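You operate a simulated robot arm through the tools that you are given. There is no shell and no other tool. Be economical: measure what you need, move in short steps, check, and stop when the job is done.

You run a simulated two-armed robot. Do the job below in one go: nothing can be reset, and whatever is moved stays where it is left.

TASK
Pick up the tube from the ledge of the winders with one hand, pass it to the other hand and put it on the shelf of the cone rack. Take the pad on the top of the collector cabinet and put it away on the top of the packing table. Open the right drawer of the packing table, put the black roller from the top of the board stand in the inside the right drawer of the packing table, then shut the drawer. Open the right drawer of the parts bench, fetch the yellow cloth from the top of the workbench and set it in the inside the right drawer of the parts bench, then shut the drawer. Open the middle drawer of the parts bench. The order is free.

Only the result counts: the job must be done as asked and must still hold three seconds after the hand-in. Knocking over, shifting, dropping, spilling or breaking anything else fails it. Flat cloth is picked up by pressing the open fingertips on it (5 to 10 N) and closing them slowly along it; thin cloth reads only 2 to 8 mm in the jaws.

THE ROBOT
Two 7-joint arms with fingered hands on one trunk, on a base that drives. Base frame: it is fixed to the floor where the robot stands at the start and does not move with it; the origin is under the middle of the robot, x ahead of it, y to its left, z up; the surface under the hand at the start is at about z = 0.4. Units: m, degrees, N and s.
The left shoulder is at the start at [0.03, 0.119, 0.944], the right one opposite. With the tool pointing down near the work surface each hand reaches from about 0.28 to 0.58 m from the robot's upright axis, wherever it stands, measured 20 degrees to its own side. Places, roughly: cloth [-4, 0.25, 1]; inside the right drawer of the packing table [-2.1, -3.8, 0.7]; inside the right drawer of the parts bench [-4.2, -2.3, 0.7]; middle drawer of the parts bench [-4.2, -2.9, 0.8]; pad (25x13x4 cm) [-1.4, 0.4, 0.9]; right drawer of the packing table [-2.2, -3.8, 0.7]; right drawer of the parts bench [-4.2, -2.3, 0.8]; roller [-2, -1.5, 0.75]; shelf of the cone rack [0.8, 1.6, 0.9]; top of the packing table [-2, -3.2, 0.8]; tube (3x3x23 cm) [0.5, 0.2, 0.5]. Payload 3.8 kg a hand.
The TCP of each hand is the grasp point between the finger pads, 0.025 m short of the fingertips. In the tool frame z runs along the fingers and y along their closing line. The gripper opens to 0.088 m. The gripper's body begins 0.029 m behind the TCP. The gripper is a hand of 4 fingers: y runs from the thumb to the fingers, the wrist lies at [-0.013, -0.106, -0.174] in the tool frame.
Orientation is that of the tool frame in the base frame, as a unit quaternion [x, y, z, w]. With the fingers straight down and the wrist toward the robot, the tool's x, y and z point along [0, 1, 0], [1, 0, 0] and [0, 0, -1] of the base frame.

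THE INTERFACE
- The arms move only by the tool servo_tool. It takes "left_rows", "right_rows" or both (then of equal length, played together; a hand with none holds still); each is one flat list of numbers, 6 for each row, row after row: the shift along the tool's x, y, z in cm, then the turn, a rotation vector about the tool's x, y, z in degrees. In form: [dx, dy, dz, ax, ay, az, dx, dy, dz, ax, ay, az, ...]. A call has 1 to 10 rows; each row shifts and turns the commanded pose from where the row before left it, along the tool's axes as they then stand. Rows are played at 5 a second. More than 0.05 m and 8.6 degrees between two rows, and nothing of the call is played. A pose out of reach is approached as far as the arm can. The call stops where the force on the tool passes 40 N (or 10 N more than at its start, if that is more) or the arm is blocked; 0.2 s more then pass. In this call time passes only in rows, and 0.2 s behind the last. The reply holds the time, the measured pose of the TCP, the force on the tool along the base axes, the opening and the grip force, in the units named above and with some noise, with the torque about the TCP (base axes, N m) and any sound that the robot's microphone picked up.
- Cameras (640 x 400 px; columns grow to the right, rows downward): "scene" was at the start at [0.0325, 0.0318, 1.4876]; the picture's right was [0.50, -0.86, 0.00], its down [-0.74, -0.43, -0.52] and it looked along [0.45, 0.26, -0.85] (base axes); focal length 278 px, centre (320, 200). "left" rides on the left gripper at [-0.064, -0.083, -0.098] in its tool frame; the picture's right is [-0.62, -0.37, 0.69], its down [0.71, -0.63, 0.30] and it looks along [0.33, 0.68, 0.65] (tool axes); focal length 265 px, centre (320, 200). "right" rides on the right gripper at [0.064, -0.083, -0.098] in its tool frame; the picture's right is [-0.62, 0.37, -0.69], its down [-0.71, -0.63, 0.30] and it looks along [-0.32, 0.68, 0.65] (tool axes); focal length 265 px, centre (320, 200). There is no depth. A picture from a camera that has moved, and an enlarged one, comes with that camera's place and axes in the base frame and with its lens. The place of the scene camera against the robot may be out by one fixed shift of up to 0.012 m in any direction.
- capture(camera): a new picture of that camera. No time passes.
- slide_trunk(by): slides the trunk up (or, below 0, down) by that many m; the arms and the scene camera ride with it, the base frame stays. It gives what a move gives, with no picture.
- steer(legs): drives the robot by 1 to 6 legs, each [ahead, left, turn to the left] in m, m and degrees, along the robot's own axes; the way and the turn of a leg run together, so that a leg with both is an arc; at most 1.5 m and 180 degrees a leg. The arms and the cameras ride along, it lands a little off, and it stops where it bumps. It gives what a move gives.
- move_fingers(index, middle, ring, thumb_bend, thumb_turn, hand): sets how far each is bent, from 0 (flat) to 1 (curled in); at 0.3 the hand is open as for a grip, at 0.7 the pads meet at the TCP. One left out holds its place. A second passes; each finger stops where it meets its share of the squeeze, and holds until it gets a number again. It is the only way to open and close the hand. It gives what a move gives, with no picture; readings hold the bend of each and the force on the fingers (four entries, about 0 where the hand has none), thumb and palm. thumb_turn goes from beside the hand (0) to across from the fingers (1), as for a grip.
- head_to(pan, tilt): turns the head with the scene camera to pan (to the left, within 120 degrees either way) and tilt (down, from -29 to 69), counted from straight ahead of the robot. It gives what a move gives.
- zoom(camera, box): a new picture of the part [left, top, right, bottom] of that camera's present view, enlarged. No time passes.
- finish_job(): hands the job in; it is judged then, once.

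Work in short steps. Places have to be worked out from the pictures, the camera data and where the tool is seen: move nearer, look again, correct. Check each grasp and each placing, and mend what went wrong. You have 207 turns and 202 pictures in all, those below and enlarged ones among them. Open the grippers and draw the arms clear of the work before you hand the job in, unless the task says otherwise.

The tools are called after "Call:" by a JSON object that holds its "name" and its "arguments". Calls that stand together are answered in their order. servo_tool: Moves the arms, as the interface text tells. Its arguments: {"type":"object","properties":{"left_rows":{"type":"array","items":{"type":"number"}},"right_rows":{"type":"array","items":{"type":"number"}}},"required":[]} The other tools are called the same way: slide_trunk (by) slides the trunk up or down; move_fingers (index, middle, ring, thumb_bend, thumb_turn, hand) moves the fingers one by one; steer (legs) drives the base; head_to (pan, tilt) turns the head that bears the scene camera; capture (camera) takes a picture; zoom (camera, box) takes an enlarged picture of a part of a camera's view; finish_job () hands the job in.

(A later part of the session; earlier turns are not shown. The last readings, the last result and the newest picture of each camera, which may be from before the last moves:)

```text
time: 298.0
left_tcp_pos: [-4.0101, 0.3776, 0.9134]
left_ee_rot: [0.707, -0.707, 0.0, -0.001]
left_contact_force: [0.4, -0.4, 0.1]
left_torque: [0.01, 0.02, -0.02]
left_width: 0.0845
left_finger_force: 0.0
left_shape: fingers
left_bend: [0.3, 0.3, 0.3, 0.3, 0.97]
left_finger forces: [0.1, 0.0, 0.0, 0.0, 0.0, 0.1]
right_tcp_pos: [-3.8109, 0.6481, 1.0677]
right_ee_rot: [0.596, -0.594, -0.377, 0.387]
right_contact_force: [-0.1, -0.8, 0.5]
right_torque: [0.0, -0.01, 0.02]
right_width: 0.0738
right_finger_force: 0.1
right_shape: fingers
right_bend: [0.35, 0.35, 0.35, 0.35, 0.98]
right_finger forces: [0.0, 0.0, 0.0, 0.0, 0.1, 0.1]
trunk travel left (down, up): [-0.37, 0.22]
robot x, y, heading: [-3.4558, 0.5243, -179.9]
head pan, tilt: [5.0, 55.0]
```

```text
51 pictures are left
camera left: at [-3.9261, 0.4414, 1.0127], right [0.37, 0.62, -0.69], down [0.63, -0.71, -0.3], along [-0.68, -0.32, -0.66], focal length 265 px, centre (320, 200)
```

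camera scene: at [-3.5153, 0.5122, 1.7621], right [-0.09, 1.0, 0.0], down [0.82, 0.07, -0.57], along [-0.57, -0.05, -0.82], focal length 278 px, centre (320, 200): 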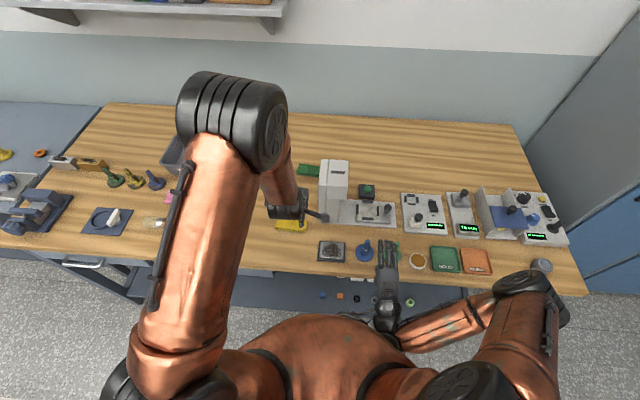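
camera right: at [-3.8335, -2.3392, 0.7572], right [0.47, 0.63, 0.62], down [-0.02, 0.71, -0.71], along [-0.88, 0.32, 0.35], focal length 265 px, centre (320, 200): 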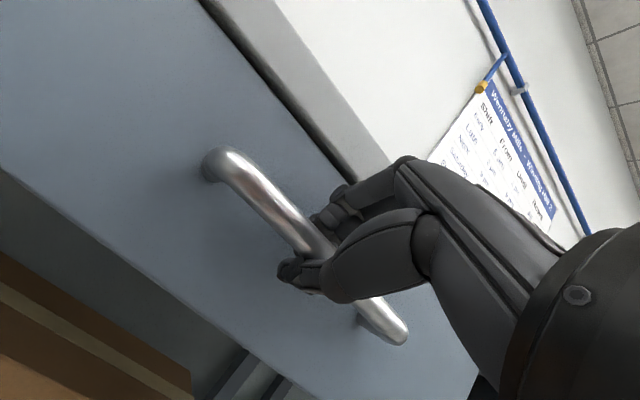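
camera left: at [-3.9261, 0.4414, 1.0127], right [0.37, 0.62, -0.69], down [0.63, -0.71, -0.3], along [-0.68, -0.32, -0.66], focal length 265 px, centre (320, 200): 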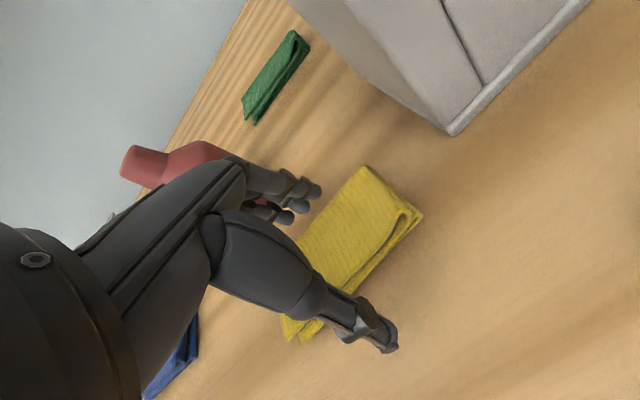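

Straddled properly. Go down to light table contact.

Call:
{"name": "servo_tool", "arguments": {"left_rows": [0, 0, 0.5, 0, 0, 0]}}

Call:
{"name": "servo_tool", "arguments": {"left_rows": [0, 0, 0.5, 0, 0, 0]}}

Call:
{"name": "servo_tool", "arguments": {"left_rows": [0, 0, 0.4, 0, 0, 0]}}

```text
time: 298.4
left_tcp_pos: [-4.0098, 0.379, 0.9079]
left_ee_rot: [0.707, -0.707, 0.0, -0.001]
left_contact_force: [-0.2, 0.1, -0.2]
left_torque: [0.0, 0.02, -0.01]
left_width: 0.0847
left_finger_force: 0.0
left_shape: fingers
left_bend: [0.3, 0.3, 0.3, 0.3, 0.97]
left_finger forces: [0.0, 0.0, 0.1, 0.0, 0.0, 0.1]
right_tcp_pos: [-3.8099, 0.6492, 1.0681]
right_ee_rot: [0.596, -0.593, -0.377, 0.388]
right_contact_force: [0.4, 0.6, 0.5]
right_torque: [0.0, 0.03, 0.0]
right_width: 0.0739
right_finger_force: 0.1
right_shape: fingers
right_bend: [0.35, 0.35, 0.35, 0.35, 0.98]
right_finger forces: [0.0, 0.0, 0.1, 0.1, 0.1, 0.1]
trunk travel left (down, up): [-0.37, 0.22]
robot x, y, heading: [-3.4571, 0.5218, -179.8]
head pan, tilt: [5.0, 55.0]
```

```text
time: 298.8
left_tcp_pos: [-4.0094, 0.3787, 0.905]
left_ee_rot: [-0.707, 0.707, 0.001, 0.0]
left_contact_force: [0.9, -0.4, 5.5]
left_torque: [-0.05, 0.26, 0.06]
left_width: 0.0845
left_finger_force: 2.6
left_shape: fingers
left_bend: [0.3, 0.3, 0.3, 0.3, 0.97]
left_finger forces: [0.1, 6.0, 0.1, 0.1, 0.0, 0.0]
right_tcp_pos: [-3.8091, 0.6486, 1.0682]
right_ee_rot: [0.595, -0.594, -0.378, 0.388]
right_contact_force: [-0.4, 0.0, 0.2]
right_torque: [0.02, 0.0, 0.01]
right_width: 0.074
right_finger_force: 0.1
right_shape: fingers
right_bend: [0.35, 0.35, 0.35, 0.35, 0.98]
right_finger forces: [0.0, 0.0, 0.0, 0.1, 0.1, 0.2]
trunk travel left (down, up): [-0.37, 0.22]
robot x, y, heading: [-3.4553, 0.523, -179.8]
head pan, tilt: [5.0, 55.0]
```

```text
time: 299.2
left_tcp_pos: [-4.01, 0.3796, 0.9036]
left_ee_rot: [0.707, -0.707, -0.003, 0.001]
left_contact_force: [4.0, -0.9, 23.1]
left_torque: [-0.19, 1.03, 0.06]
left_width: 0.0849
left_finger_force: 11.5
left_shape: fingers
left_bend: [0.3, 0.3, 0.3, 0.3, 0.98]
left_finger forces: [0.2, 21.6, 0.1, 0.1, 1.2, 0.1]
right_tcp_pos: [-3.8072, 0.6477, 1.07]
right_ee_rot: [0.596, -0.593, -0.377, 0.389]
right_contact_force: [-1.0, -0.1, -0.3]
right_torque: [-0.01, 0.02, -0.02]
right_width: 0.0741
right_finger_force: 0.1
right_shape: fingers
right_bend: [0.35, 0.35, 0.35, 0.35, 0.98]
right_finger forces: [0.0, 0.0, 0.1, 0.1, 0.1, 0.0]
trunk travel left (down, up): [-0.37, 0.22]
robot x, y, heading: [-3.4579, 0.5182, -180.1]
head pan, tilt: [5.0, 55.0]
```

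Table touched. Ease up 0.4 cm and close on the sides in steps.

Call:
{"name": "servo_tool", "arguments": {"left_rows": [0, 0, -0.4, 0, 0, 0]}}

Call:
{"name": "move_fingers", "arguments": {"hand": "left", "index": 0.5, "middle": 0.5, "ring": 0.5, "thumb_bend": 0.5}}

Call:
{"name": "move_fingers", "arguments": {"hand": "left", "index": 0.65, "middle": 0.65, "ring": 0.65, "thumb_bend": 0.65}}

Call:
{"name": "capture", "arguments": {"camera": "left"}}

```text
time: 299.6
left_tcp_pos: [-4.0089, 0.3772, 0.9049]
left_ee_rot: [0.707, -0.707, 0.0, -0.001]
left_contact_force: [1.1, 0.0, 11.6]
left_torque: [-0.09, 0.61, 0.01]
left_width: 0.0848
left_finger_force: 6.0
left_shape: fingers
left_bend: [0.3, 0.3, 0.3, 0.3, 0.97]
left_finger forces: [0.0, 11.6, 0.0, 0.0, 0.0, 0.1]
right_tcp_pos: [-3.8083, 0.6475, 1.0681]
right_ee_rot: [0.595, -0.594, -0.378, 0.388]
right_contact_force: [-0.5, -0.3, -0.4]
right_torque: [0.03, 0.01, 0.0]
right_width: 0.0739
right_finger_force: 0.0
right_shape: fingers
right_bend: [0.35, 0.35, 0.35, 0.35, 0.98]
right_finger forces: [0.0, 0.1, 0.1, 0.1, 0.0, 0.1]
trunk travel left (down, up): [-0.37, 0.22]
robot x, y, heading: [-3.4586, 0.519, -179.9]
head pan, tilt: [5.0, 55.0]
```

```text
time: 300.6
left_tcp_pos: [-4.0111, 0.3786, 0.907]
left_ee_rot: [0.708, -0.707, -0.002, 0.003]
left_contact_force: [-8.0, 1.5, 24.8]
left_torque: [-0.04, 1.11, -0.13]
left_width: 0.0513
left_finger_force: 15.4
left_shape: fingers
left_bend: [0.45, 0.35, 0.48, 0.47, 0.97]
left_finger forces: [4.7, 18.2, 1.4, 0.0, 6.7, 0.1]
right_tcp_pos: [-3.809, 0.6482, 1.0686]
right_ee_rot: [0.595, -0.594, -0.378, 0.389]
right_contact_force: [0.3, -0.8, -0.5]
right_torque: [0.0, 0.05, 0.01]
right_width: 0.0739
right_finger_force: 0.0
right_shape: fingers
right_bend: [0.35, 0.35, 0.35, 0.35, 0.98]
right_finger forces: [0.0, 0.1, 0.1, 0.1, 0.1, 0.0]
trunk travel left (down, up): [-0.37, 0.22]
robot x, y, heading: [-3.4575, 0.5227, -179.9]
head pan, tilt: [5.0, 55.0]
```

```text
time: 301.6
left_tcp_pos: [-4.0122, 0.378, 0.9066]
left_ee_rot: [0.707, -0.707, -0.003, 0.003]
left_contact_force: [-10.3, 1.3, 25.6]
left_torque: [0.02, 1.32, -0.14]
left_width: 0.0493
left_finger_force: 26.4
left_shape: fingers
left_bend: [0.48, 0.36, 0.55, 0.49, 0.95]
left_finger forces: [15.4, 16.4, 6.4, 0.0, 13.3, 0.0]
right_tcp_pos: [-3.8088, 0.6488, 1.0686]
right_ee_rot: [0.595, -0.595, -0.378, 0.387]
right_contact_force: [-0.1, 0.0, -0.4]
right_torque: [-0.02, 0.0, 0.04]
right_width: 0.0737
right_finger_force: 0.2
right_shape: fingers
right_bend: [0.35, 0.35, 0.35, 0.35, 0.98]
right_finger forces: [0.0, 0.0, 0.1, 0.0, 0.0, 0.1]
trunk travel left (down, up): [-0.37, 0.22]
robot x, y, heading: [-3.4559, 0.5214, -179.8]
head pan, tilt: [5.0, 55.0]
```

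```text
50 pictures are left
camera left: at [-3.9269, 0.4414, 1.0053], right [0.36, 0.62, -0.7], down [0.63, -0.71, -0.31], along [-0.69, -0.32, -0.65], focal length 265 px, centre (320, 200)
```

left: 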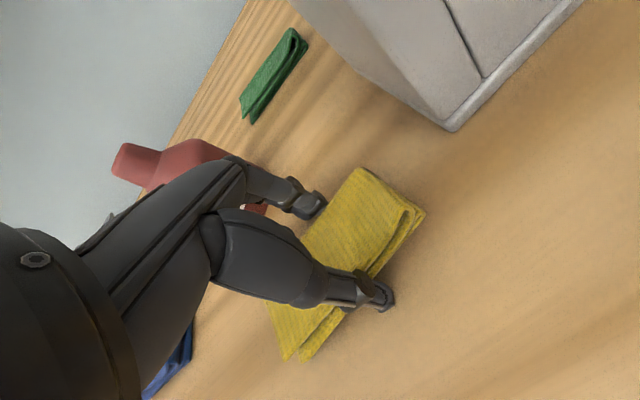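

Middle finger is jammed against the table; raise 0.4 cm and close further.

Call:
{"name": "servo_tool", "arguments": {"left_rows": [0, 0, -0.5, 0, 0, 0]}}

Call:
{"name": "move_fingers", "arguments": {"hand": "left", "index": 0.8, "middle": 0.8, "ring": 0.8, "thumb_bend": 0.75}}

Call:
{"name": "servo_tool", "arguments": {"left_rows": [0, 0, -0.5, 0, 0, 0, 0, 0, -0.8, 0, 0, 0]}}

Call:
{"name": "capture", "arguments": {"camera": "left"}}

```text
time: 302.0
left_tcp_pos: [-4.0084, 0.3765, 0.9076]
left_ee_rot: [0.708, -0.706, 0.001, -0.001]
left_contact_force: [-4.6, 0.5, 13.6]
left_torque: [-0.07, 0.76, -0.07]
left_width: 0.0488
left_finger_force: 21.3
left_shape: fingers
left_bend: [0.51, 0.38, 0.57, 0.47, 0.95]
left_finger forces: [9.5, 13.8, 5.4, 0.0, 15.0, 0.1]
right_tcp_pos: [-3.8098, 0.6474, 1.0692]
right_ee_rot: [0.595, -0.594, -0.378, 0.387]
right_contact_force: [-0.6, 1.0, -0.7]
right_torque: [0.0, 0.02, -0.02]
right_width: 0.0739
right_finger_force: 0.3
right_shape: fingers
right_bend: [0.35, 0.35, 0.35, 0.35, 0.98]
right_finger forces: [0.0, 0.1, 0.0, 0.1, 0.0, 0.0]
trunk travel left (down, up): [-0.37, 0.22]
robot x, y, heading: [-3.4536, 0.5194, -179.9]
head pan, tilt: [5.0, 55.0]
```

```text
time: 303.0
left_tcp_pos: [-4.0087, 0.3778, 0.9082]
left_ee_rot: [-0.707, 0.707, -0.001, 0.001]
left_contact_force: [-0.2, -0.8, -0.2]
left_torque: [-0.03, 0.02, 0.02]
left_width: 0.0349
left_finger_force: 31.0
left_shape: fingers
left_bend: [0.79, 0.78, 0.79, 0.41, 0.88]
left_finger forces: [9.6, 6.6, 15.1, 0.1, 31.3, 0.0]
right_tcp_pos: [-3.8104, 0.6475, 1.0674]
right_ee_rot: [0.596, -0.594, -0.377, 0.388]
right_contact_force: [0.6, -0.3, -1.0]
right_torque: [0.02, 0.0, 0.02]
right_width: 0.0738
right_finger_force: 0.0
right_shape: fingers
right_bend: [0.35, 0.35, 0.35, 0.35, 0.98]
right_finger forces: [0.1, 0.0, 0.0, 0.0, 0.0, 0.0]
trunk travel left (down, up): [-0.37, 0.22]
robot x, y, heading: [-3.4564, 0.5213, -179.7]
head pan, tilt: [5.0, 55.0]
```

```text
time: 303.6
left_tcp_pos: [-4.0093, 0.3773, 0.921]
left_ee_rot: [-0.707, 0.707, 0.001, 0.001]
left_contact_force: [0.2, 0.0, -0.7]
left_torque: [0.0, 0.01, -0.04]
left_width: 0.0348
left_finger_force: 30.8
left_shape: fingers
left_bend: [0.79, 0.78, 0.79, 0.41, 0.88]
left_finger forces: [9.5, 6.5, 15.1, 0.0, 31.2, 0.0]
right_tcp_pos: [-3.8115, 0.6491, 1.0688]
right_ee_rot: [0.595, -0.595, -0.378, 0.387]
right_contact_force: [0.2, 0.3, -1.2]
right_torque: [0.02, -0.01, 0.05]
right_width: 0.0742
right_finger_force: 0.0
right_shape: fingers
right_bend: [0.35, 0.35, 0.35, 0.35, 0.98]
right_finger forces: [0.0, 0.0, 0.0, 0.1, 0.0, 0.1]
trunk travel left (down, up): [-0.37, 0.22]
robot x, y, heading: [-3.4562, 0.5191, -179.9]
head pan, tilt: [5.0, 55.0]
```

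```text
49 pictures are left
camera left: at [-3.9254, 0.4414, 1.0208], right [0.37, 0.62, -0.69], down [0.63, -0.71, -0.3], along [-0.68, -0.32, -0.66], focal length 265 px, centre (320, 200)
```

left: 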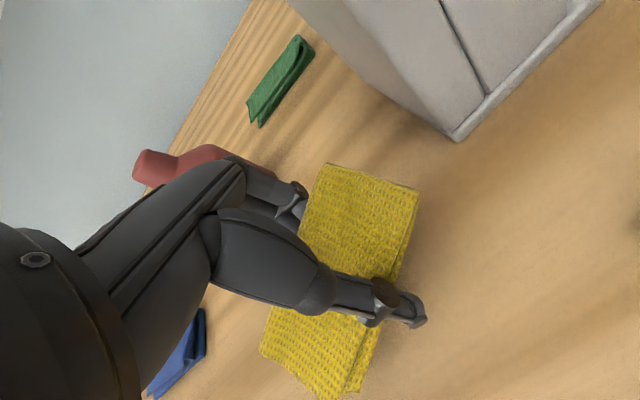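

Cloth is gripped at 31 N. Lift it.

Call:
{"name": "servo_tool", "arguments": {"left_rows": [0, 0, -2, 0, 0, 0, 0, 0, -3, 0, 0, 0, 0, 0, -4, 0, 0, 0, 0, 0, -4, 0, 0, 0, 0, 0, -4, 0, 0, 0]}}

Call:
{"name": "capture", "arguments": {"camera": "left"}}

```text
time: 304.8
left_tcp_pos: [-4.0083, 0.3792, 1.0918]
left_ee_rot: [-0.707, 0.707, 0.001, 0.001]
left_contact_force: [0.1, 0.1, -0.8]
left_torque: [0.01, 0.04, -0.02]
left_width: 0.0345
left_finger_force: 30.5
left_shape: fingers
left_bend: [0.79, 0.78, 0.79, 0.41, 0.88]
left_finger forces: [9.2, 6.3, 14.4, 0.1, 30.5, 0.0]
right_tcp_pos: [-3.8091, 0.6478, 1.0682]
right_ee_rot: [0.596, -0.594, -0.377, 0.387]
right_contact_force: [0.9, 0.1, 0.7]
right_torque: [0.02, 0.03, -0.01]
right_width: 0.0739
right_finger_force: 0.0
right_shape: fingers
right_bend: [0.35, 0.35, 0.35, 0.35, 0.98]
right_finger forces: [0.0, 0.0, 0.0, 0.0, 0.0, 0.0]
trunk travel left (down, up): [-0.37, 0.22]
robot x, y, heading: [-3.4589, 0.5221, -180.0]
head pan, tilt: [5.0, 55.0]
```

```text
48 pictures are left
camera left: at [-3.9248, 0.4415, 1.192], right [0.37, 0.62, -0.69], down [0.63, -0.71, -0.3], along [-0.68, -0.32, -0.66], focal length 265 px, centre (320, 200)
```

left: 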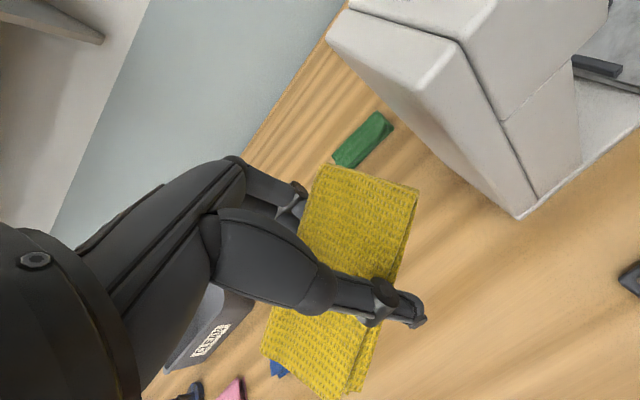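

Cloth held. Back off and drive back to the parts bench drawer.

Call:
{"name": "steer", "arguments": {"legs": [[-0.28, 0, 0], [0, 1.31, 0], [0, 1.31, 0]]}}

Call:
{"name": "head_to", "arguments": {"pan": 0, "tilt": 50}}

Call:
{"name": "capture", "arguments": {"camera": "scene"}}

```text
time: 319.2
left_tcp_pos: [-3.6576, -2.278, 1.0918]
left_ee_rot: [0.72, -0.694, 0.0, -0.001]
left_contact_force: [0.7, 0.6, -0.1]
left_torque: [0.02, 0.01, 0.0]
left_width: 0.0345
left_finger_force: 30.6
left_shape: fingers
left_bend: [0.79, 0.78, 0.79, 0.41, 0.88]
left_finger forces: [9.2, 6.3, 14.4, 0.0, 30.4, 0.0]
right_tcp_pos: [-3.4678, -2.0025, 1.0672]
right_ee_rot: [0.606, -0.583, -0.37, 0.395]
right_contact_force: [-0.8, -0.1, -0.1]
right_torque: [0.01, -0.01, 0.0]
right_width: 0.0738
right_finger_force: 0.1
right_shape: fingers
right_bend: [0.35, 0.35, 0.35, 0.35, 0.98]
right_finger forces: [0.1, 0.1, 0.0, 0.0, 0.1, 0.0]
trunk travel left (down, up): [-0.37, 0.22]
robot x, y, heading: [-3.1106, -2.1135, -177.8]
head pan, tilt: [5.0, 55.0]
```

```text
time: 319.9
left_tcp_pos: [-3.6578, -2.2786, 1.0919]
left_ee_rot: [0.721, -0.693, 0.0, -0.001]
left_contact_force: [0.8, 0.3, 0.0]
left_torque: [0.04, 0.0, -0.04]
left_width: 0.0344
left_finger_force: 30.8
left_shape: fingers
left_bend: [0.79, 0.78, 0.79, 0.41, 0.88]
left_finger forces: [9.2, 6.3, 14.4, 0.2, 30.4, 0.1]
right_tcp_pos: [-3.4681, -2.0006, 1.0677]
right_ee_rot: [0.607, -0.582, -0.37, 0.395]
right_contact_force: [0.0, -0.1, -0.1]
right_torque: [0.0, -0.04, 0.01]
right_width: 0.074
right_finger_force: 0.1
right_shape: fingers
right_bend: [0.35, 0.35, 0.35, 0.35, 0.98]
right_finger forces: [0.0, 0.0, 0.0, 0.1, 0.1, 0.0]
trunk travel left (down, up): [-0.37, 0.22]
robot x, y, heading: [-3.1081, -2.1146, -177.5]
head pan, tilt: [0.0, 50.0]
```

```text
47 pictures are left
camera scene: at [-3.1747, -2.1195, 1.7685], right [-0.04, 1.0, 0.0], down [0.77, 0.03, -0.64], along [-0.64, -0.03, -0.77], focal length 278 px, centre (320, 200)
```

scene: 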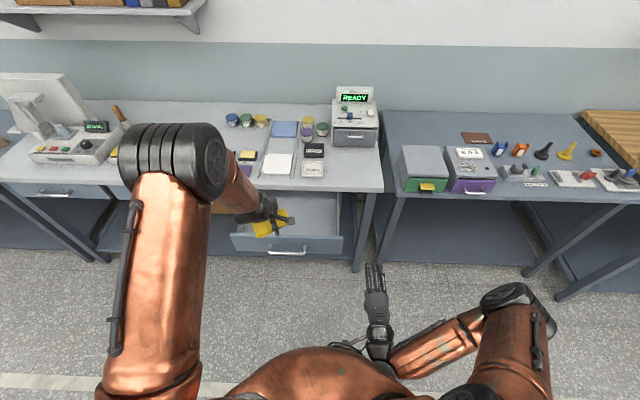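

Drive forward over the open drawer and lower the cloth in.

Call:
{"name": "steer", "arguments": {"legs": [[0.2, 0, -2.5]]}}

Call:
{"name": "servo_tool", "arguments": {"left_rows": [0, 0, 4, 0, 0, 0, 0, 0, 4, 0, 0, 0, 0, 0, 4, 0, 0, 0, 0, 0, 4, 0, 0, 0]}}

Call:
{"name": "capture", "arguments": {"camera": "left"}}

Call:
{"name": "capture", "arguments": {"camera": "scene"}}

```text
time: 321.5
left_tcp_pos: [-3.8643, -2.2592, 1.0931]
left_ee_rot: [-0.706, 0.709, 0.0, 0.001]
left_contact_force: [-0.1, -0.1, -0.6]
left_torque: [0.02, 0.01, 0.01]
left_width: 0.0345
left_finger_force: 30.0
left_shape: fingers
left_bend: [0.79, 0.78, 0.79, 0.41, 0.88]
left_finger forces: [9.3, 6.5, 14.4, 0.1, 30.5, 0.0]
right_tcp_pos: [-3.6634, -1.9888, 1.0679]
right_ee_rot: [-0.594, 0.595, 0.379, -0.387]
right_contact_force: [-0.4, -0.3, -0.1]
right_torque: [0.0, 0.03, 0.0]
right_width: 0.074
right_finger_force: 0.1
right_shape: fingers
right_bend: [0.35, 0.35, 0.35, 0.35, 0.98]
right_finger forces: [0.1, 0.0, 0.0, 0.0, 0.1, 0.0]
trunk travel left (down, up): [-0.37, 0.22]
robot x, y, heading: [-3.3102, -2.1154, 179.9]
head pan, tilt: [0.0, 50.0]
```

```text
time: 322.5
left_tcp_pos: [-3.8624, -2.2579, 0.9307]
left_ee_rot: [-0.706, 0.708, 0.0, 0.001]
left_contact_force: [-0.9, 0.4, -0.8]
left_torque: [-0.02, 0.01, -0.03]
left_width: 0.034
left_finger_force: 29.1
left_shape: fingers
left_bend: [0.79, 0.78, 0.79, 0.41, 0.88]
left_finger forces: [9.0, 6.2, 13.9, 0.0, 29.8, 0.0]
right_tcp_pos: [-3.6629, -1.9895, 1.0671]
right_ee_rot: [-0.594, 0.595, 0.378, -0.387]
right_contact_force: [-0.8, -0.5, -0.4]
right_torque: [-0.02, 0.0, 0.05]
right_width: 0.0738
right_finger_force: 0.0
right_shape: fingers
right_bend: [0.35, 0.35, 0.35, 0.35, 0.98]
right_finger forces: [0.1, 0.0, 0.1, 0.0, 0.1, 0.0]
trunk travel left (down, up): [-0.37, 0.22]
robot x, y, heading: [-3.3125, -2.1144, 180.1]
head pan, tilt: [0.0, 50.0]
```

```text
46 pictures are left
camera left: at [-3.7787, -2.1955, 1.0295], right [0.37, 0.62, -0.69], down [0.63, -0.72, -0.3], along [-0.68, -0.32, -0.66], focal length 265 px, centre (320, 200)
```

left: 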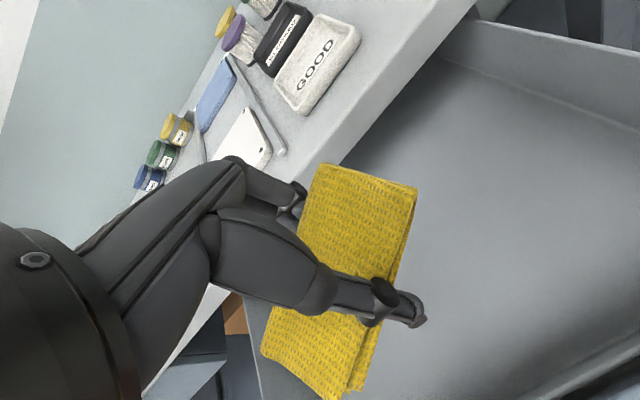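

```text
45 pictures are left
camera scene: at [-3.3745, -2.1207, 1.7685], right [0.0, 1.0, 0.0], down [0.77, 0.0, -0.64], along [-0.64, 0.0, -0.77], focal length 278 px, centre (320, 200)
```

scene: 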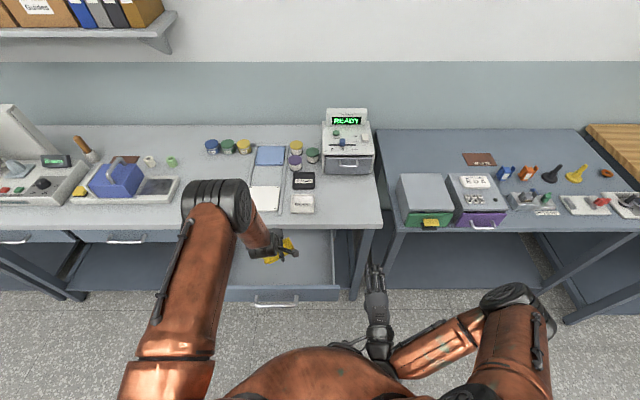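

Lower into the drawer.

Call:
{"name": "servo_tool", "arguments": {"left_rows": [-0.5, 0, 4, 0, 0, 0, -0.5, 0, 4, 0, 0, 0, 0, 0, 4, 0, 0, 0, 0, 0, 1.5, 0, 0, 0]}}

Call:
{"name": "servo_tool", "arguments": {"left_rows": [0, 0, 0.7, 0, 0, 0, 0, 0, 0.7, 0, 0, 0]}}

Call:
{"name": "capture", "arguments": {"camera": "left"}}

```text
time: 323.5
left_tcp_pos: [-3.8629, -2.2492, 0.7965]
left_ee_rot: [-0.705, 0.709, 0.0, 0.002]
left_contact_force: [-0.3, -0.2, -1.4]
left_torque: [0.01, 0.03, 0.02]
left_width: 0.0338
left_finger_force: 29.0
left_shape: fingers
left_bend: [0.79, 0.78, 0.79, 0.42, 0.88]
left_finger forces: [8.8, 6.1, 13.7, 0.0, 29.4, 0.0]
right_tcp_pos: [-3.6608, -1.9895, 1.0684]
right_ee_rot: [-0.594, 0.595, 0.378, -0.387]
right_contact_force: [0.7, -0.7, -0.3]
right_torque: [0.03, 0.02, 0.0]
right_width: 0.0738
right_finger_force: 0.1
right_shape: fingers
right_bend: [0.35, 0.35, 0.35, 0.35, 0.98]
right_finger forces: [0.1, 0.1, 0.0, 0.0, 0.0, 0.0]
trunk travel left (down, up): [-0.37, 0.22]
robot x, y, heading: [-3.3123, -2.1185, 180.0]
head pan, tilt: [0.0, 50.0]
```

```text
time: 324.1
left_tcp_pos: [-3.862, -2.2488, 0.7823]
left_ee_rot: [-0.706, 0.709, 0.0, 0.002]
left_contact_force: [-0.5, 0.3, -0.3]
left_torque: [0.0, 0.0, 0.01]
left_width: 0.0338
left_finger_force: 29.0
left_shape: fingers
left_bend: [0.79, 0.78, 0.79, 0.42, 0.88]
left_finger forces: [8.7, 6.2, 13.7, 0.0, 29.5, 0.1]
right_tcp_pos: [-3.6623, -1.9912, 1.0685]
right_ee_rot: [-0.594, 0.596, 0.378, -0.387]
right_contact_force: [0.3, -0.6, 0.1]
right_torque: [0.01, 0.02, -0.02]
right_width: 0.0739
right_finger_force: 0.1
right_shape: fingers
right_bend: [0.35, 0.35, 0.35, 0.35, 0.98]
right_finger forces: [0.1, 0.1, 0.1, 0.0, 0.0, 0.0]
trunk travel left (down, up): [-0.37, 0.22]
robot x, y, heading: [-3.3107, -2.118, 179.8]
head pan, tilt: [0.0, 50.0]
```

```text
44 pictures are left
camera left: at [-3.7784, -2.1862, 0.8822], right [0.37, 0.62, -0.69], down [0.63, -0.72, -0.3], along [-0.68, -0.32, -0.66], focal length 265 px, centre (320, 200)
```

left: 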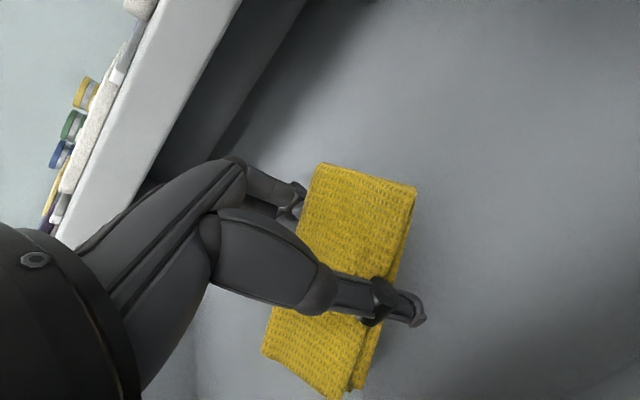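

Call:
{"name": "servo_tool", "arguments": {"left_rows": [0, 0, 0.7, 0, 0, 0, 0, 0, 0.7, 0, 0, 0]}}

Call:
{"name": "move_fingers", "arguments": {"hand": "left", "index": 0.3, "middle": 0.3, "ring": 0.3, "thumb_bend": 0.3}}

Call:
{"name": "servo_tool", "arguments": {"left_rows": [0, 0, -2, 0, 0, 0, 0, 0, -3, 0, 0, 0, 0, 0, -4, 0, 0, 0, 0, 0, -4, 0, 0, 0, 0, 0, -4, 0, 0, 0]}}

Call:
{"name": "capture", "arguments": {"camera": "left"}}

```text
time: 324.7
left_tcp_pos: [-3.8614, -2.2488, 0.7697]
left_ee_rot: [-0.705, 0.709, 0.0, 0.001]
left_contact_force: [-0.7, 0.1, 0.5]
left_torque: [0.03, -0.01, 0.0]
left_width: 0.0335
left_finger_force: 29.0
left_shape: fingers
left_bend: [0.79, 0.78, 0.79, 0.42, 0.88]
left_finger forces: [8.7, 6.1, 13.7, 0.0, 29.3, 0.0]
right_tcp_pos: [-3.6624, -1.991, 1.068]
right_ee_rot: [-0.594, 0.595, 0.378, -0.386]
right_contact_force: [0.1, 0.2, 0.5]
right_torque: [0.0, -0.03, 0.01]
right_width: 0.0737
right_finger_force: 0.1
right_shape: fingers
right_bend: [0.35, 0.35, 0.35, 0.35, 0.98]
right_finger forces: [0.0, 0.1, 0.0, 0.0, 0.0, 0.0]
trunk travel left (down, up): [-0.37, 0.22]
robot x, y, heading: [-3.3071, -2.1151, 180.0]
head pan, tilt: [0.0, 50.0]
```

```text
time: 325.7
left_tcp_pos: [-3.8622, -2.2476, 0.769]
left_ee_rot: [-0.705, 0.709, 0.0, 0.001]
left_contact_force: [0.6, 0.5, 0.4]
left_torque: [-0.01, 0.02, -0.01]
left_width: 0.0848
left_finger_force: 0.1
left_shape: fingers
left_bend: [0.3, 0.3, 0.3, 0.3, 0.97]
left_finger forces: [0.0, 0.0, 0.0, 0.0, 0.0, 0.0]
right_tcp_pos: [-3.6625, -1.9911, 1.0679]
right_ee_rot: [-0.594, 0.595, 0.379, -0.387]
right_contact_force: [-1.3, 0.4, -0.9]
right_torque: [0.01, -0.01, 0.02]
right_width: 0.0739
right_finger_force: 0.1
right_shape: fingers
right_bend: [0.35, 0.35, 0.35, 0.35, 0.98]
right_finger forces: [0.1, 0.0, 0.0, 0.0, 0.0, 0.0]
trunk travel left (down, up): [-0.37, 0.22]
robot x, y, heading: [-3.3104, -2.1171, 179.9]
head pan, tilt: [0.0, 50.0]
```

```text
time: 326.9
left_tcp_pos: [-3.8607, -2.2499, 0.9411]
left_ee_rot: [-0.705, 0.709, 0.0, 0.001]
left_contact_force: [0.3, -0.8, -0.2]
left_torque: [0.02, 0.0, -0.01]
left_width: 0.0846
left_finger_force: 0.0
left_shape: fingers
left_bend: [0.3, 0.3, 0.3, 0.3, 0.97]
left_finger forces: [0.0, 0.0, 0.1, 0.0, 0.0, 0.0]
right_tcp_pos: [-3.6617, -1.99, 1.069]
right_ee_rot: [-0.594, 0.595, 0.378, -0.387]
right_contact_force: [0.2, -0.4, -0.3]
right_torque: [0.0, -0.01, 0.0]
right_width: 0.074
right_finger_force: 0.0
right_shape: fingers
right_bend: [0.35, 0.35, 0.35, 0.35, 0.98]
right_finger forces: [0.0, 0.0, 0.1, 0.1, 0.0, 0.1]
trunk travel left (down, up): [-0.37, 0.22]
robot x, y, heading: [-3.3107, -2.1193, 180.1]
head pan, tilt: [0.0, 50.0]
```

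```text
43 pictures are left
camera left: at [-3.7773, -2.1863, 1.0404], right [0.37, 0.62, -0.69], down [0.63, -0.72, -0.3], along [-0.68, -0.32, -0.66], focal length 265 px, centre (320, 200)
```

left: 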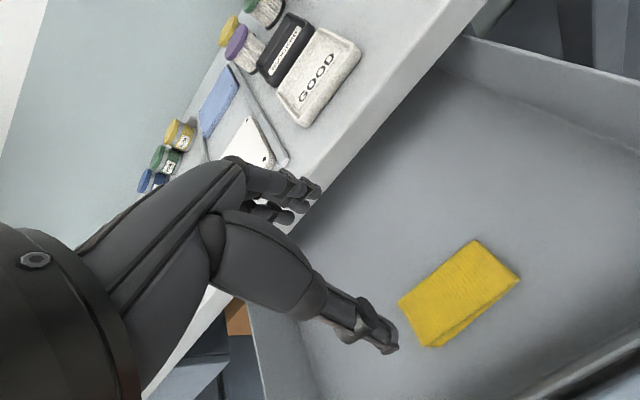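

Cloth lies in the drawer. Raise the left arm, back up, align for the handle, lower the trunk.

Call:
{"name": "servo_tool", "arguments": {"left_rows": [0, 0, -4, 0, 0, 0, 0, 0, -4, 0, 0, 0, 0, 0, -4, 0, 0, 0, 0, 0, -4, 0, 0, 0]}}

Call:
{"name": "steer", "arguments": {"legs": [[-0.15, 0, 0], [0, 0.285, 0]]}}

Call:
{"name": "slide_trunk", "arguments": {"by": -0.15}}

```text
time: 327.9
left_tcp_pos: [-3.8598, -2.2507, 1.1017]
left_ee_rot: [-0.706, 0.708, -0.001, 0.001]
left_contact_force: [0.2, 0.3, -0.2]
left_torque: [-0.01, 0.02, 0.03]
left_width: 0.0849
left_finger_force: 0.1
left_shape: fingers
left_bend: [0.3, 0.3, 0.3, 0.3, 0.97]
left_finger forces: [0.0, 0.1, 0.0, 0.0, 0.1, 0.0]
right_tcp_pos: [-3.6609, -1.9897, 1.0678]
right_ee_rot: [-0.594, 0.595, 0.378, -0.387]
right_contact_force: [0.1, -0.3, -0.3]
right_torque: [-0.02, 0.04, 0.01]
right_width: 0.0738
right_finger_force: 0.1
right_shape: fingers
right_bend: [0.35, 0.35, 0.35, 0.35, 0.98]
right_finger forces: [0.0, 0.0, 0.1, 0.0, 0.0, 0.0]
trunk travel left (down, up): [-0.37, 0.22]
robot x, y, heading: [-3.3068, -2.117, 179.7]
head pan, tilt: [0.0, 50.0]
```

```text
time: 330.9
left_tcp_pos: [-3.7108, -2.5393, 1.1004]
left_ee_rot: [-0.705, 0.71, 0.001, 0.001]
left_contact_force: [-0.7, -0.3, 0.2]
left_torque: [0.02, -0.02, -0.02]
left_width: 0.0845
left_finger_force: 0.0
left_shape: fingers
left_bend: [0.3, 0.3, 0.3, 0.3, 0.97]
left_finger forces: [0.0, 0.1, 0.0, 0.0, 0.1, 0.0]
right_tcp_pos: [-3.5105, -2.2796, 1.0683]
right_ee_rot: [-0.594, 0.595, 0.379, -0.386]
right_contact_force: [0.3, 0.1, -0.5]
right_torque: [0.0, -0.02, -0.04]
right_width: 0.0738
right_finger_force: 0.0
right_shape: fingers
right_bend: [0.35, 0.35, 0.35, 0.35, 0.98]
right_finger forces: [0.0, 0.0, 0.1, 0.0, 0.0, 0.0]
trunk travel left (down, up): [-0.37, 0.22]
robot x, y, heading: [-3.1565, -2.4047, 180.0]
head pan, tilt: [0.0, 50.0]
```

```text
time: 332.6
left_tcp_pos: [-3.7117, -2.5382, 0.9512]
left_ee_rot: [-0.705, 0.709, 0.0, 0.001]
left_contact_force: [0.2, -0.1, 0.1]
left_torque: [-0.01, -0.01, -0.01]
left_width: 0.0849
left_finger_force: 0.0
left_shape: fingers
left_bend: [0.3, 0.3, 0.3, 0.3, 0.97]
left_finger forces: [0.0, 0.1, 0.0, 0.1, 0.0, 0.0]
right_tcp_pos: [-3.5113, -2.2808, 0.919]
right_ee_rot: [-0.594, 0.595, 0.379, -0.387]
right_contact_force: [-0.2, 0.2, 0.8]
right_torque: [-0.03, 0.01, 0.03]
right_width: 0.0741
right_finger_force: 0.1
right_shape: fingers
right_bend: [0.35, 0.35, 0.35, 0.35, 0.98]
right_finger forces: [0.0, 0.0, 0.0, 0.1, 0.1, 0.0]
trunk travel left (down, up): [-0.22, 0.37]
robot x, y, heading: [-3.156, -2.4061, 180.1]
head pan, tilt: [0.0, 50.0]
```

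Move to the pre-grip pose in front of the bar.

Call:
{"name": "servo_tool", "arguments": {"right_rows": [-0.1, -0.9, 4.1, 0, 0, 0, -0.2, -0.9, 4.1, 0, 0, 0, -0.2, -0.9, 4.1, 0, 0, 0, 0, -0.9, 4.0, 0, 0, 0]}}

Call:
{"name": "capture", "arguments": {"camera": "right"}}

```text
time: 333.6
left_tcp_pos: [-3.7121, -2.5392, 0.9505]
left_ee_rot: [-0.705, 0.709, 0.0, 0.002]
left_contact_force: [-0.3, 0.4, 0.5]
left_torque: [0.01, -0.04, -0.02]
left_width: 0.0848
left_finger_force: 0.3
left_shape: fingers
left_bend: [0.3, 0.3, 0.3, 0.3, 0.97]
left_finger forces: [0.1, 0.1, 0.0, 0.0, 0.1, 0.0]
right_tcp_pos: [-3.6462, -2.2743, 0.8169]
right_ee_rot: [-0.594, 0.595, 0.378, -0.387]
right_contact_force: [-0.6, -0.5, -0.2]
right_torque: [0.04, 0.01, 0.01]
right_width: 0.0738
right_finger_force: 0.1
right_shape: fingers
right_bend: [0.35, 0.35, 0.35, 0.35, 0.98]
right_finger forces: [0.1, 0.0, 0.1, 0.1, 0.0, 0.1]
trunk travel left (down, up): [-0.22, 0.37]
robot x, y, heading: [-3.1554, -2.4039, 180.2]
head pan, tilt: [0.0, 50.0]
```

```text
42 pictures are left
camera right: at [-3.5206, -2.3386, 0.7834], right [0.47, 0.63, 0.62], down [-0.02, 0.71, -0.71], along [-0.88, 0.32, 0.35], focal length 265 px, centre (320, 200)
```

right: 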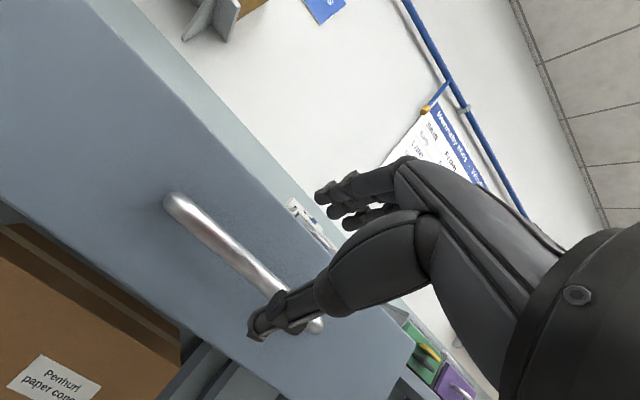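

Advance, grip, and push the drawer shut.

Call:
{"name": "servo_tool", "arguments": {"right_rows": [0, 0, 2.8, 0, 0, 0, 0, 0, 2.3, 0, 0, 0, 0, 0, 0.5, 0, 0, 0]}}

Call:
{"name": "move_fingers", "arguments": {"hand": "right", "index": 0.8, "middle": 0.8, "ring": 0.8, "thumb_bend": 0.75}}

Call:
{"name": "steer", "arguments": {"legs": [[0.265, 0, 0]]}}

Call:
{"name": "servo_tool", "arguments": {"right_rows": [0, 0.3, 0.65, 0, 0, 0]}}

Call:
{"name": "capture", "arguments": {"camera": "right"}}

```text
time: 334.4
left_tcp_pos: [-3.7108, -2.5381, 0.9509]
left_ee_rot: [-0.705, 0.709, 0.0, 0.001]
left_contact_force: [-0.5, -0.9, -0.4]
left_torque: [-0.02, 0.02, -0.02]
left_width: 0.0849
left_finger_force: 0.0
left_shape: fingers
left_bend: [0.3, 0.3, 0.3, 0.3, 0.97]
left_finger forces: [0.0, 0.1, 0.0, 0.0, 0.1, 0.1]
right_tcp_pos: [-3.6961, -2.2746, 0.7933]
right_ee_rot: [-0.594, 0.595, 0.379, -0.387]
right_contact_force: [0.5, 0.3, 0.9]
right_torque: [0.0, -0.02, 0.08]
right_width: 0.0739
right_finger_force: 0.0
right_shape: fingers
right_bend: [0.35, 0.35, 0.35, 0.35, 0.98]
right_finger forces: [0.0, 0.0, 0.0, 0.0, 0.1, 0.0]
trunk travel left (down, up): [-0.22, 0.37]
robot x, y, heading: [-3.1577, -2.4092, 179.8]
head pan, tilt: [0.0, 50.0]
```

```text
time: 335.4
left_tcp_pos: [-3.7118, -2.5402, 0.9499]
left_ee_rot: [-0.706, 0.709, 0.001, 0.001]
left_contact_force: [-0.2, -0.7, -0.3]
left_torque: [-0.02, -0.01, 0.02]
left_width: 0.0849
left_finger_force: 0.0
left_shape: fingers
left_bend: [0.3, 0.3, 0.3, 0.3, 0.97]
left_finger forces: [0.0, 0.0, 0.0, 0.0, 0.0, 0.1]
right_tcp_pos: [-3.6956, -2.2756, 0.7943]
right_ee_rot: [-0.594, 0.595, 0.379, -0.387]
right_contact_force: [0.6, 1.0, 3.1]
right_torque: [0.22, -0.06, 0.19]
right_width: 0.0033
right_finger_force: 21.2
right_shape: fingers
right_bend: [0.78, 0.78, 0.78, 0.65, 1.0]
right_finger forces: [7.4, 6.9, 10.0, 0.1, 18.4, 0.0]
trunk travel left (down, up): [-0.22, 0.37]
robot x, y, heading: [-3.1573, -2.4075, 179.9]
head pan, tilt: [0.0, 50.0]
```

```text
time: 337.3
left_tcp_pos: [-3.9774, -2.5367, 0.9506]
left_ee_rot: [-0.705, 0.709, 0.0, 0.001]
left_contact_force: [0.1, 0.2, 0.1]
left_torque: [0.01, -0.02, 0.01]
left_width: 0.0848
left_finger_force: 0.0
left_shape: fingers
left_bend: [0.3, 0.3, 0.3, 0.3, 0.97]
left_finger forces: [0.1, 0.0, 0.0, 0.0, 0.1, 0.1]
right_tcp_pos: [-3.9602, -2.2734, 0.7937]
right_ee_rot: [-0.594, 0.596, 0.379, -0.386]
right_contact_force: [0.0, -9.4, 4.9]
right_torque: [0.13, -0.06, 0.2]
right_width: 0.0025
right_finger_force: 20.5
right_shape: fingers
right_bend: [0.79, 0.78, 0.78, 0.67, 1.0]
right_finger forces: [6.4, 7.0, 9.9, 0.1, 17.3, 0.1]
trunk travel left (down, up): [-0.22, 0.37]
robot x, y, heading: [-3.4285, -2.4006, 179.7]
head pan, tilt: [0.0, 50.0]
```

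```text
time: 337.7
left_tcp_pos: [-3.9767, -2.5381, 0.9507]
left_ee_rot: [-0.704, 0.71, 0.0, 0.001]
left_contact_force: [0.8, -1.3, 0.2]
left_torque: [0.01, -0.01, -0.03]
left_width: 0.0849
left_finger_force: 0.0
left_shape: fingers
left_bend: [0.3, 0.3, 0.3, 0.3, 0.97]
left_finger forces: [0.0, 0.0, 0.0, 0.0, 0.0, 0.1]
right_tcp_pos: [-3.9681, -2.2751, 0.7947]
right_ee_rot: [0.595, -0.595, -0.378, 0.387]
right_contact_force: [1.2, -2.2, 0.7]
right_torque: [0.17, -0.08, 0.15]
right_width: 0.0027
right_finger_force: 20.0
right_shape: fingers
right_bend: [0.79, 0.78, 0.78, 0.66, 1.0]
right_finger forces: [6.3, 6.4, 8.7, 0.0, 19.5, 0.0]
trunk travel left (down, up): [-0.22, 0.37]
robot x, y, heading: [-3.4252, -2.4084, 179.5]
head pan, tilt: [0.0, 50.0]
```

```text
41 pictures are left
camera right: at [-3.8426, -2.339, 0.7603], right [0.47, 0.63, 0.62], down [-0.02, 0.71, -0.71], along [-0.88, 0.32, 0.35], focal length 265 px, centre (320, 200)
```

right: 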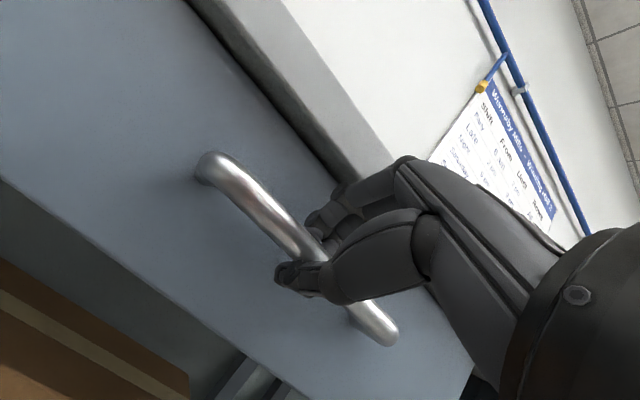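

Push a bit more until there is clear resistance.

Call:
{"name": "servo_tool", "arguments": {"right_rows": [0, 0.3, 0.65, 0, 0, 0]}}

Call:
{"name": "servo_tool", "arguments": {"right_rows": [0, 0.3, 0.65, 0, 0, 0]}}

Call:
{"name": "capture", "arguments": {"camera": "right"}}

```text
time: 338.1
left_tcp_pos: [-3.9759, -2.5379, 0.9511]
left_ee_rot: [-0.705, 0.709, 0.001, 0.0]
left_contact_force: [1.1, 0.2, 0.2]
left_torque: [0.01, 0.01, -0.01]
left_width: 0.0848
left_finger_force: 0.1
left_shape: fingers
left_bend: [0.3, 0.3, 0.3, 0.3, 0.97]
left_finger forces: [0.0, 0.0, 0.0, 0.0, 0.0, 0.0]
right_tcp_pos: [-3.973, -2.2763, 0.7946]
right_ee_rot: [-0.594, 0.596, 0.378, -0.386]
right_contact_force: [13.6, -3.3, -0.4]
right_torque: [0.19, -0.18, 0.07]
right_width: 0.0031
right_finger_force: 17.2
right_shape: fingers
right_bend: [0.79, 0.79, 0.79, 0.66, 1.0]
right_finger forces: [3.2, 3.8, 6.4, 0.0, 20.6, 0.0]
trunk travel left (down, up): [-0.22, 0.37]
robot x, y, heading: [-3.4254, -2.4099, 179.8]
head pan, tilt: [0.0, 50.0]
```

```text
time: 338.5
left_tcp_pos: [-3.9758, -2.5367, 0.9502]
left_ee_rot: [-0.705, 0.709, 0.0, 0.001]
left_contact_force: [0.0, -0.5, 0.6]
left_torque: [0.02, 0.03, 0.0]
left_width: 0.0847
left_finger_force: 0.0
left_shape: fingers
left_bend: [0.3, 0.3, 0.3, 0.3, 0.97]
left_finger forces: [0.0, 0.0, 0.1, 0.1, 0.0, 0.0]
right_tcp_pos: [-3.9792, -2.2744, 0.7925]
right_ee_rot: [-0.596, 0.597, 0.375, -0.385]
right_contact_force: [19.2, 0.1, -17.4]
right_torque: [0.04, -0.02, 0.04]
right_width: 0.0024
right_finger_force: 12.6
right_shape: fingers
right_bend: [0.8, 0.8, 0.79, 0.68, 1.0]
right_finger forces: [0.0, 0.2, 1.6, 0.0, 22.9, 0.1]
trunk travel left (down, up): [-0.22, 0.37]
robot x, y, heading: [-3.4235, -2.4058, 179.6]
head pan, tilt: [0.0, 50.0]
```

```text
40 pictures are left
camera right: at [-3.8541, -2.338, 0.759], right [0.47, 0.63, 0.62], down [-0.01, 0.71, -0.71], along [-0.88, 0.32, 0.34], focal length 265 px, centre (320, 200)
```

right: 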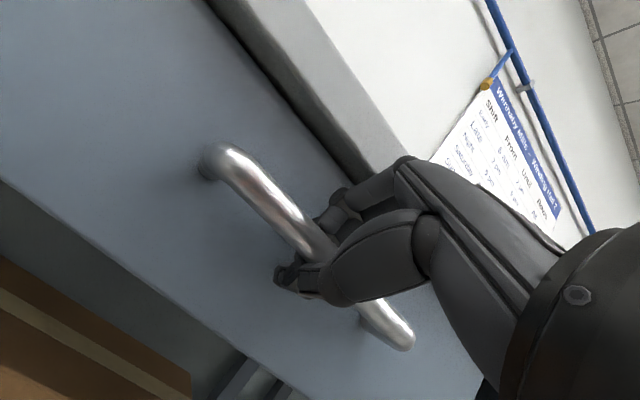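

Clear resistance (19 N): shut. Release, back off, and strafe to the middle drawer.

Call:
{"name": "move_fingers", "arguments": {"hand": "right", "index": 0.35, "middle": 0.35, "ring": 0.35, "thumb_bend": 0.35}}

Call:
{"name": "servo_tool", "arguments": {"right_rows": [0, 0, -2.5, 0, 0, 0, 0, 0, -3, 0, 0, 0, 0, 0, -3, 0, 0, 0, 0, 0, -3, 0, 0, 0]}}

Call:
{"name": "steer", "arguments": {"legs": [[-0.05, 0, 0], [0, 0.64, 0]]}}

Call:
{"name": "capture", "arguments": {"camera": "right"}}

Call:
{"name": "capture", "arguments": {"camera": "scene"}}

```text
time: 339.6
left_tcp_pos: [-3.9747, -2.5348, 0.9534]
left_ee_rot: [-0.704, 0.71, 0.0, 0.0]
left_contact_force: [-0.1, -0.1, 0.3]
left_torque: [-0.06, 0.04, 0.02]
left_width: 0.085
left_finger_force: 0.0
left_shape: fingers
left_bend: [0.3, 0.3, 0.3, 0.3, 0.97]
left_finger forces: [0.0, 0.1, 0.0, 0.1, 0.0, 0.0]
right_tcp_pos: [-3.974, -2.2759, 0.7902]
right_ee_rot: [-0.597, 0.597, 0.373, -0.384]
right_contact_force: [33.3, 2.5, -13.0]
right_torque: [-0.1, -0.23, -0.29]
right_width: 0.0382
right_finger_force: 17.2
right_shape: fingers
right_bend: [0.72, 0.62, 0.48, 0.35, 0.98]
right_finger forces: [11.2, 11.7, 11.0, 0.1, 0.0, 0.0]
trunk travel left (down, up): [-0.22, 0.37]
robot x, y, heading: [-3.4222, -2.4073, 179.3]
head pan, tilt: [0.0, 50.0]
stopped (right hand): the force on the tool passed its limit at 40 N (the readings are from after the stop); the commanded pose is now the measured one
```

```text
time: 340.6
left_tcp_pos: [-3.9763, -2.5363, 0.9508]
left_ee_rot: [-0.704, 0.71, 0.0, 0.001]
left_contact_force: [-0.4, -1.0, 0.6]
left_torque: [0.03, -0.04, 0.04]
left_width: 0.0849
left_finger_force: 0.1
left_shape: fingers
left_bend: [0.3, 0.3, 0.3, 0.3, 0.97]
left_finger forces: [0.0, 0.1, 0.0, 0.0, 0.0, 0.1]
right_tcp_pos: [-3.8762, -2.2723, 0.842]
right_ee_rot: [-0.594, 0.596, 0.379, -0.386]
right_contact_force: [-1.1, 0.6, 0.5]
right_torque: [-0.03, -0.02, -0.02]
right_width: 0.0736
right_finger_force: 0.1
right_shape: fingers
right_bend: [0.35, 0.35, 0.35, 0.35, 0.98]
right_finger forces: [0.0, 0.1, 0.0, 0.0, 0.0, 0.0]
trunk travel left (down, up): [-0.22, 0.37]
robot x, y, heading: [-3.4254, -2.4049, 179.5]
head pan, tilt: [0.0, 50.0]
```

```text
time: 344.7
left_tcp_pos: [-3.9311, -3.1785, 0.9505]
left_ee_rot: [-0.706, 0.708, 0.001, 0.002]
left_contact_force: [0.1, 0.0, 0.8]
left_torque: [0.02, 0.02, -0.01]
left_width: 0.0847
left_finger_force: 0.1
left_shape: fingers
left_bend: [0.3, 0.3, 0.3, 0.3, 0.97]
left_finger forces: [0.0, 0.0, 0.0, 0.1, 0.0, 0.0]
right_tcp_pos: [-3.8297, -2.9149, 0.8416]
right_ee_rot: [0.596, -0.595, -0.377, 0.386]
right_contact_force: [1.0, -0.2, 0.4]
right_torque: [0.0, 0.03, -0.01]
right_width: 0.0738
right_finger_force: 0.1
right_shape: fingers
right_bend: [0.35, 0.35, 0.35, 0.35, 0.98]
right_finger forces: [0.1, 0.0, 0.1, 0.0, 0.1, 0.0]
trunk travel left (down, up): [-0.22, 0.37]
robot x, y, heading: [-3.3745, -3.0432, 179.9]
head pan, tilt: [0.0, 50.0]
```

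```text
39 pictures are left
camera right: at [-3.7045, -2.9776, 0.8077], right [0.47, 0.63, 0.62], down [-0.02, 0.71, -0.71], along [-0.88, 0.32, 0.34], focal length 265 px, centre (320, 200)
```

right: 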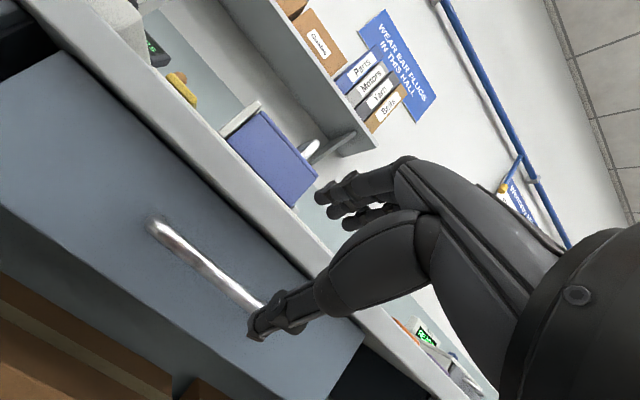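

```text
38 pictures are left
camera scene: at [-3.4415, -3.0491, 1.6186], right [0.0, 1.0, 0.0], down [0.77, 0.0, -0.64], along [-0.64, 0.0, -0.77], focal length 278 px, centre (320, 200)
```

scene: 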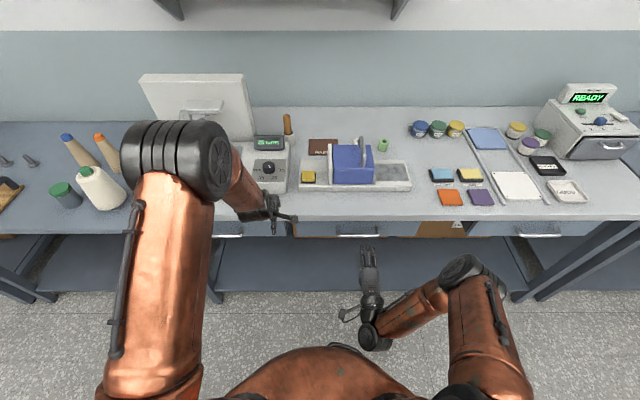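

Middle bar centre ≈(-3.976, -2.916, 0.782). Approach, grip and pull.

Call:
{"name": "servo_tool", "arguments": {"right_rows": [0, 0.4, 3.9, 0, 0, 0, 0, 0.4, 3.9, 0, 0, 0, 0, 0, 2.8, 0, 0, 0, 0, 0, 2.0, 0, 0, 0, 0, 0, 0.6, 0, 0, 0]}}

Call:
{"name": "move_fingers", "arguments": {"hand": "right", "index": 0.8, "middle": 0.8, "ring": 0.8, "thumb_bend": 0.75}}

Call:
{"name": "capture", "arguments": {"camera": "right"}}

```text
time: 345.9
left_tcp_pos: [-3.929, -3.1788, 0.9506]
left_ee_rot: [-0.706, 0.708, 0.001, 0.002]
left_contact_force: [-0.2, 0.6, 0.9]
left_torque: [-0.02, 0.01, -0.01]
left_width: 0.0847
left_finger_force: 0.1
left_shape: fingers
left_bend: [0.3, 0.3, 0.3, 0.3, 0.97]
left_finger forces: [0.1, 0.0, 0.0, 0.0, 0.0, 0.1]
right_tcp_pos: [-3.9554, -2.9159, 0.792]
right_ee_rot: [0.596, -0.595, -0.377, 0.387]
right_contact_force: [-0.7, 0.7, -0.5]
right_torque: [0.03, 0.01, 0.0]
right_width: 0.0736
right_finger_force: 0.0
right_shape: fingers
right_bend: [0.35, 0.35, 0.35, 0.35, 0.98]
right_finger forces: [0.0, 0.0, 0.0, 0.0, 0.0, 0.1]
trunk travel left (down, up): [-0.22, 0.37]
robot x, y, heading: [-3.3758, -3.0462, 180.0]
head pan, tilt: [0.0, 50.0]
```

```text
time: 346.9
left_tcp_pos: [-3.9297, -3.1797, 0.95]
left_ee_rot: [-0.705, 0.709, 0.001, 0.001]
left_contact_force: [0.0, -0.1, -0.1]
left_torque: [0.03, 0.0, 0.01]
left_width: 0.0848
left_finger_force: 0.1
left_shape: fingers
left_bend: [0.3, 0.3, 0.3, 0.3, 0.97]
left_finger forces: [0.0, 0.1, 0.2, 0.0, 0.1, 0.1]
right_tcp_pos: [-3.9547, -2.9151, 0.7928]
right_ee_rot: [0.596, -0.595, -0.376, 0.387]
right_contact_force: [-1.0, 0.4, 2.8]
right_torque: [0.15, -0.1, 0.18]
right_width: 0.0021
right_finger_force: 20.4
right_shape: fingers
right_bend: [0.79, 0.78, 0.78, 0.66, 1.0]
right_finger forces: [7.0, 6.7, 9.6, 0.0, 17.6, 0.1]
trunk travel left (down, up): [-0.22, 0.37]
robot x, y, heading: [-3.3789, -3.0489, 179.9]
head pan, tilt: [0.0, 50.0]
```

```text
37 pictures are left
camera right: at [-3.8287, -2.9786, 0.7597], right [0.47, 0.63, 0.62], down [-0.02, 0.71, -0.71], along [-0.88, 0.32, 0.34], focal length 265 px, centre (320, 200)
```

right: 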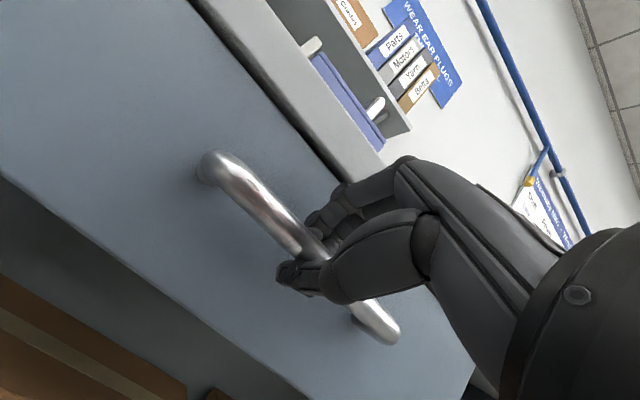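

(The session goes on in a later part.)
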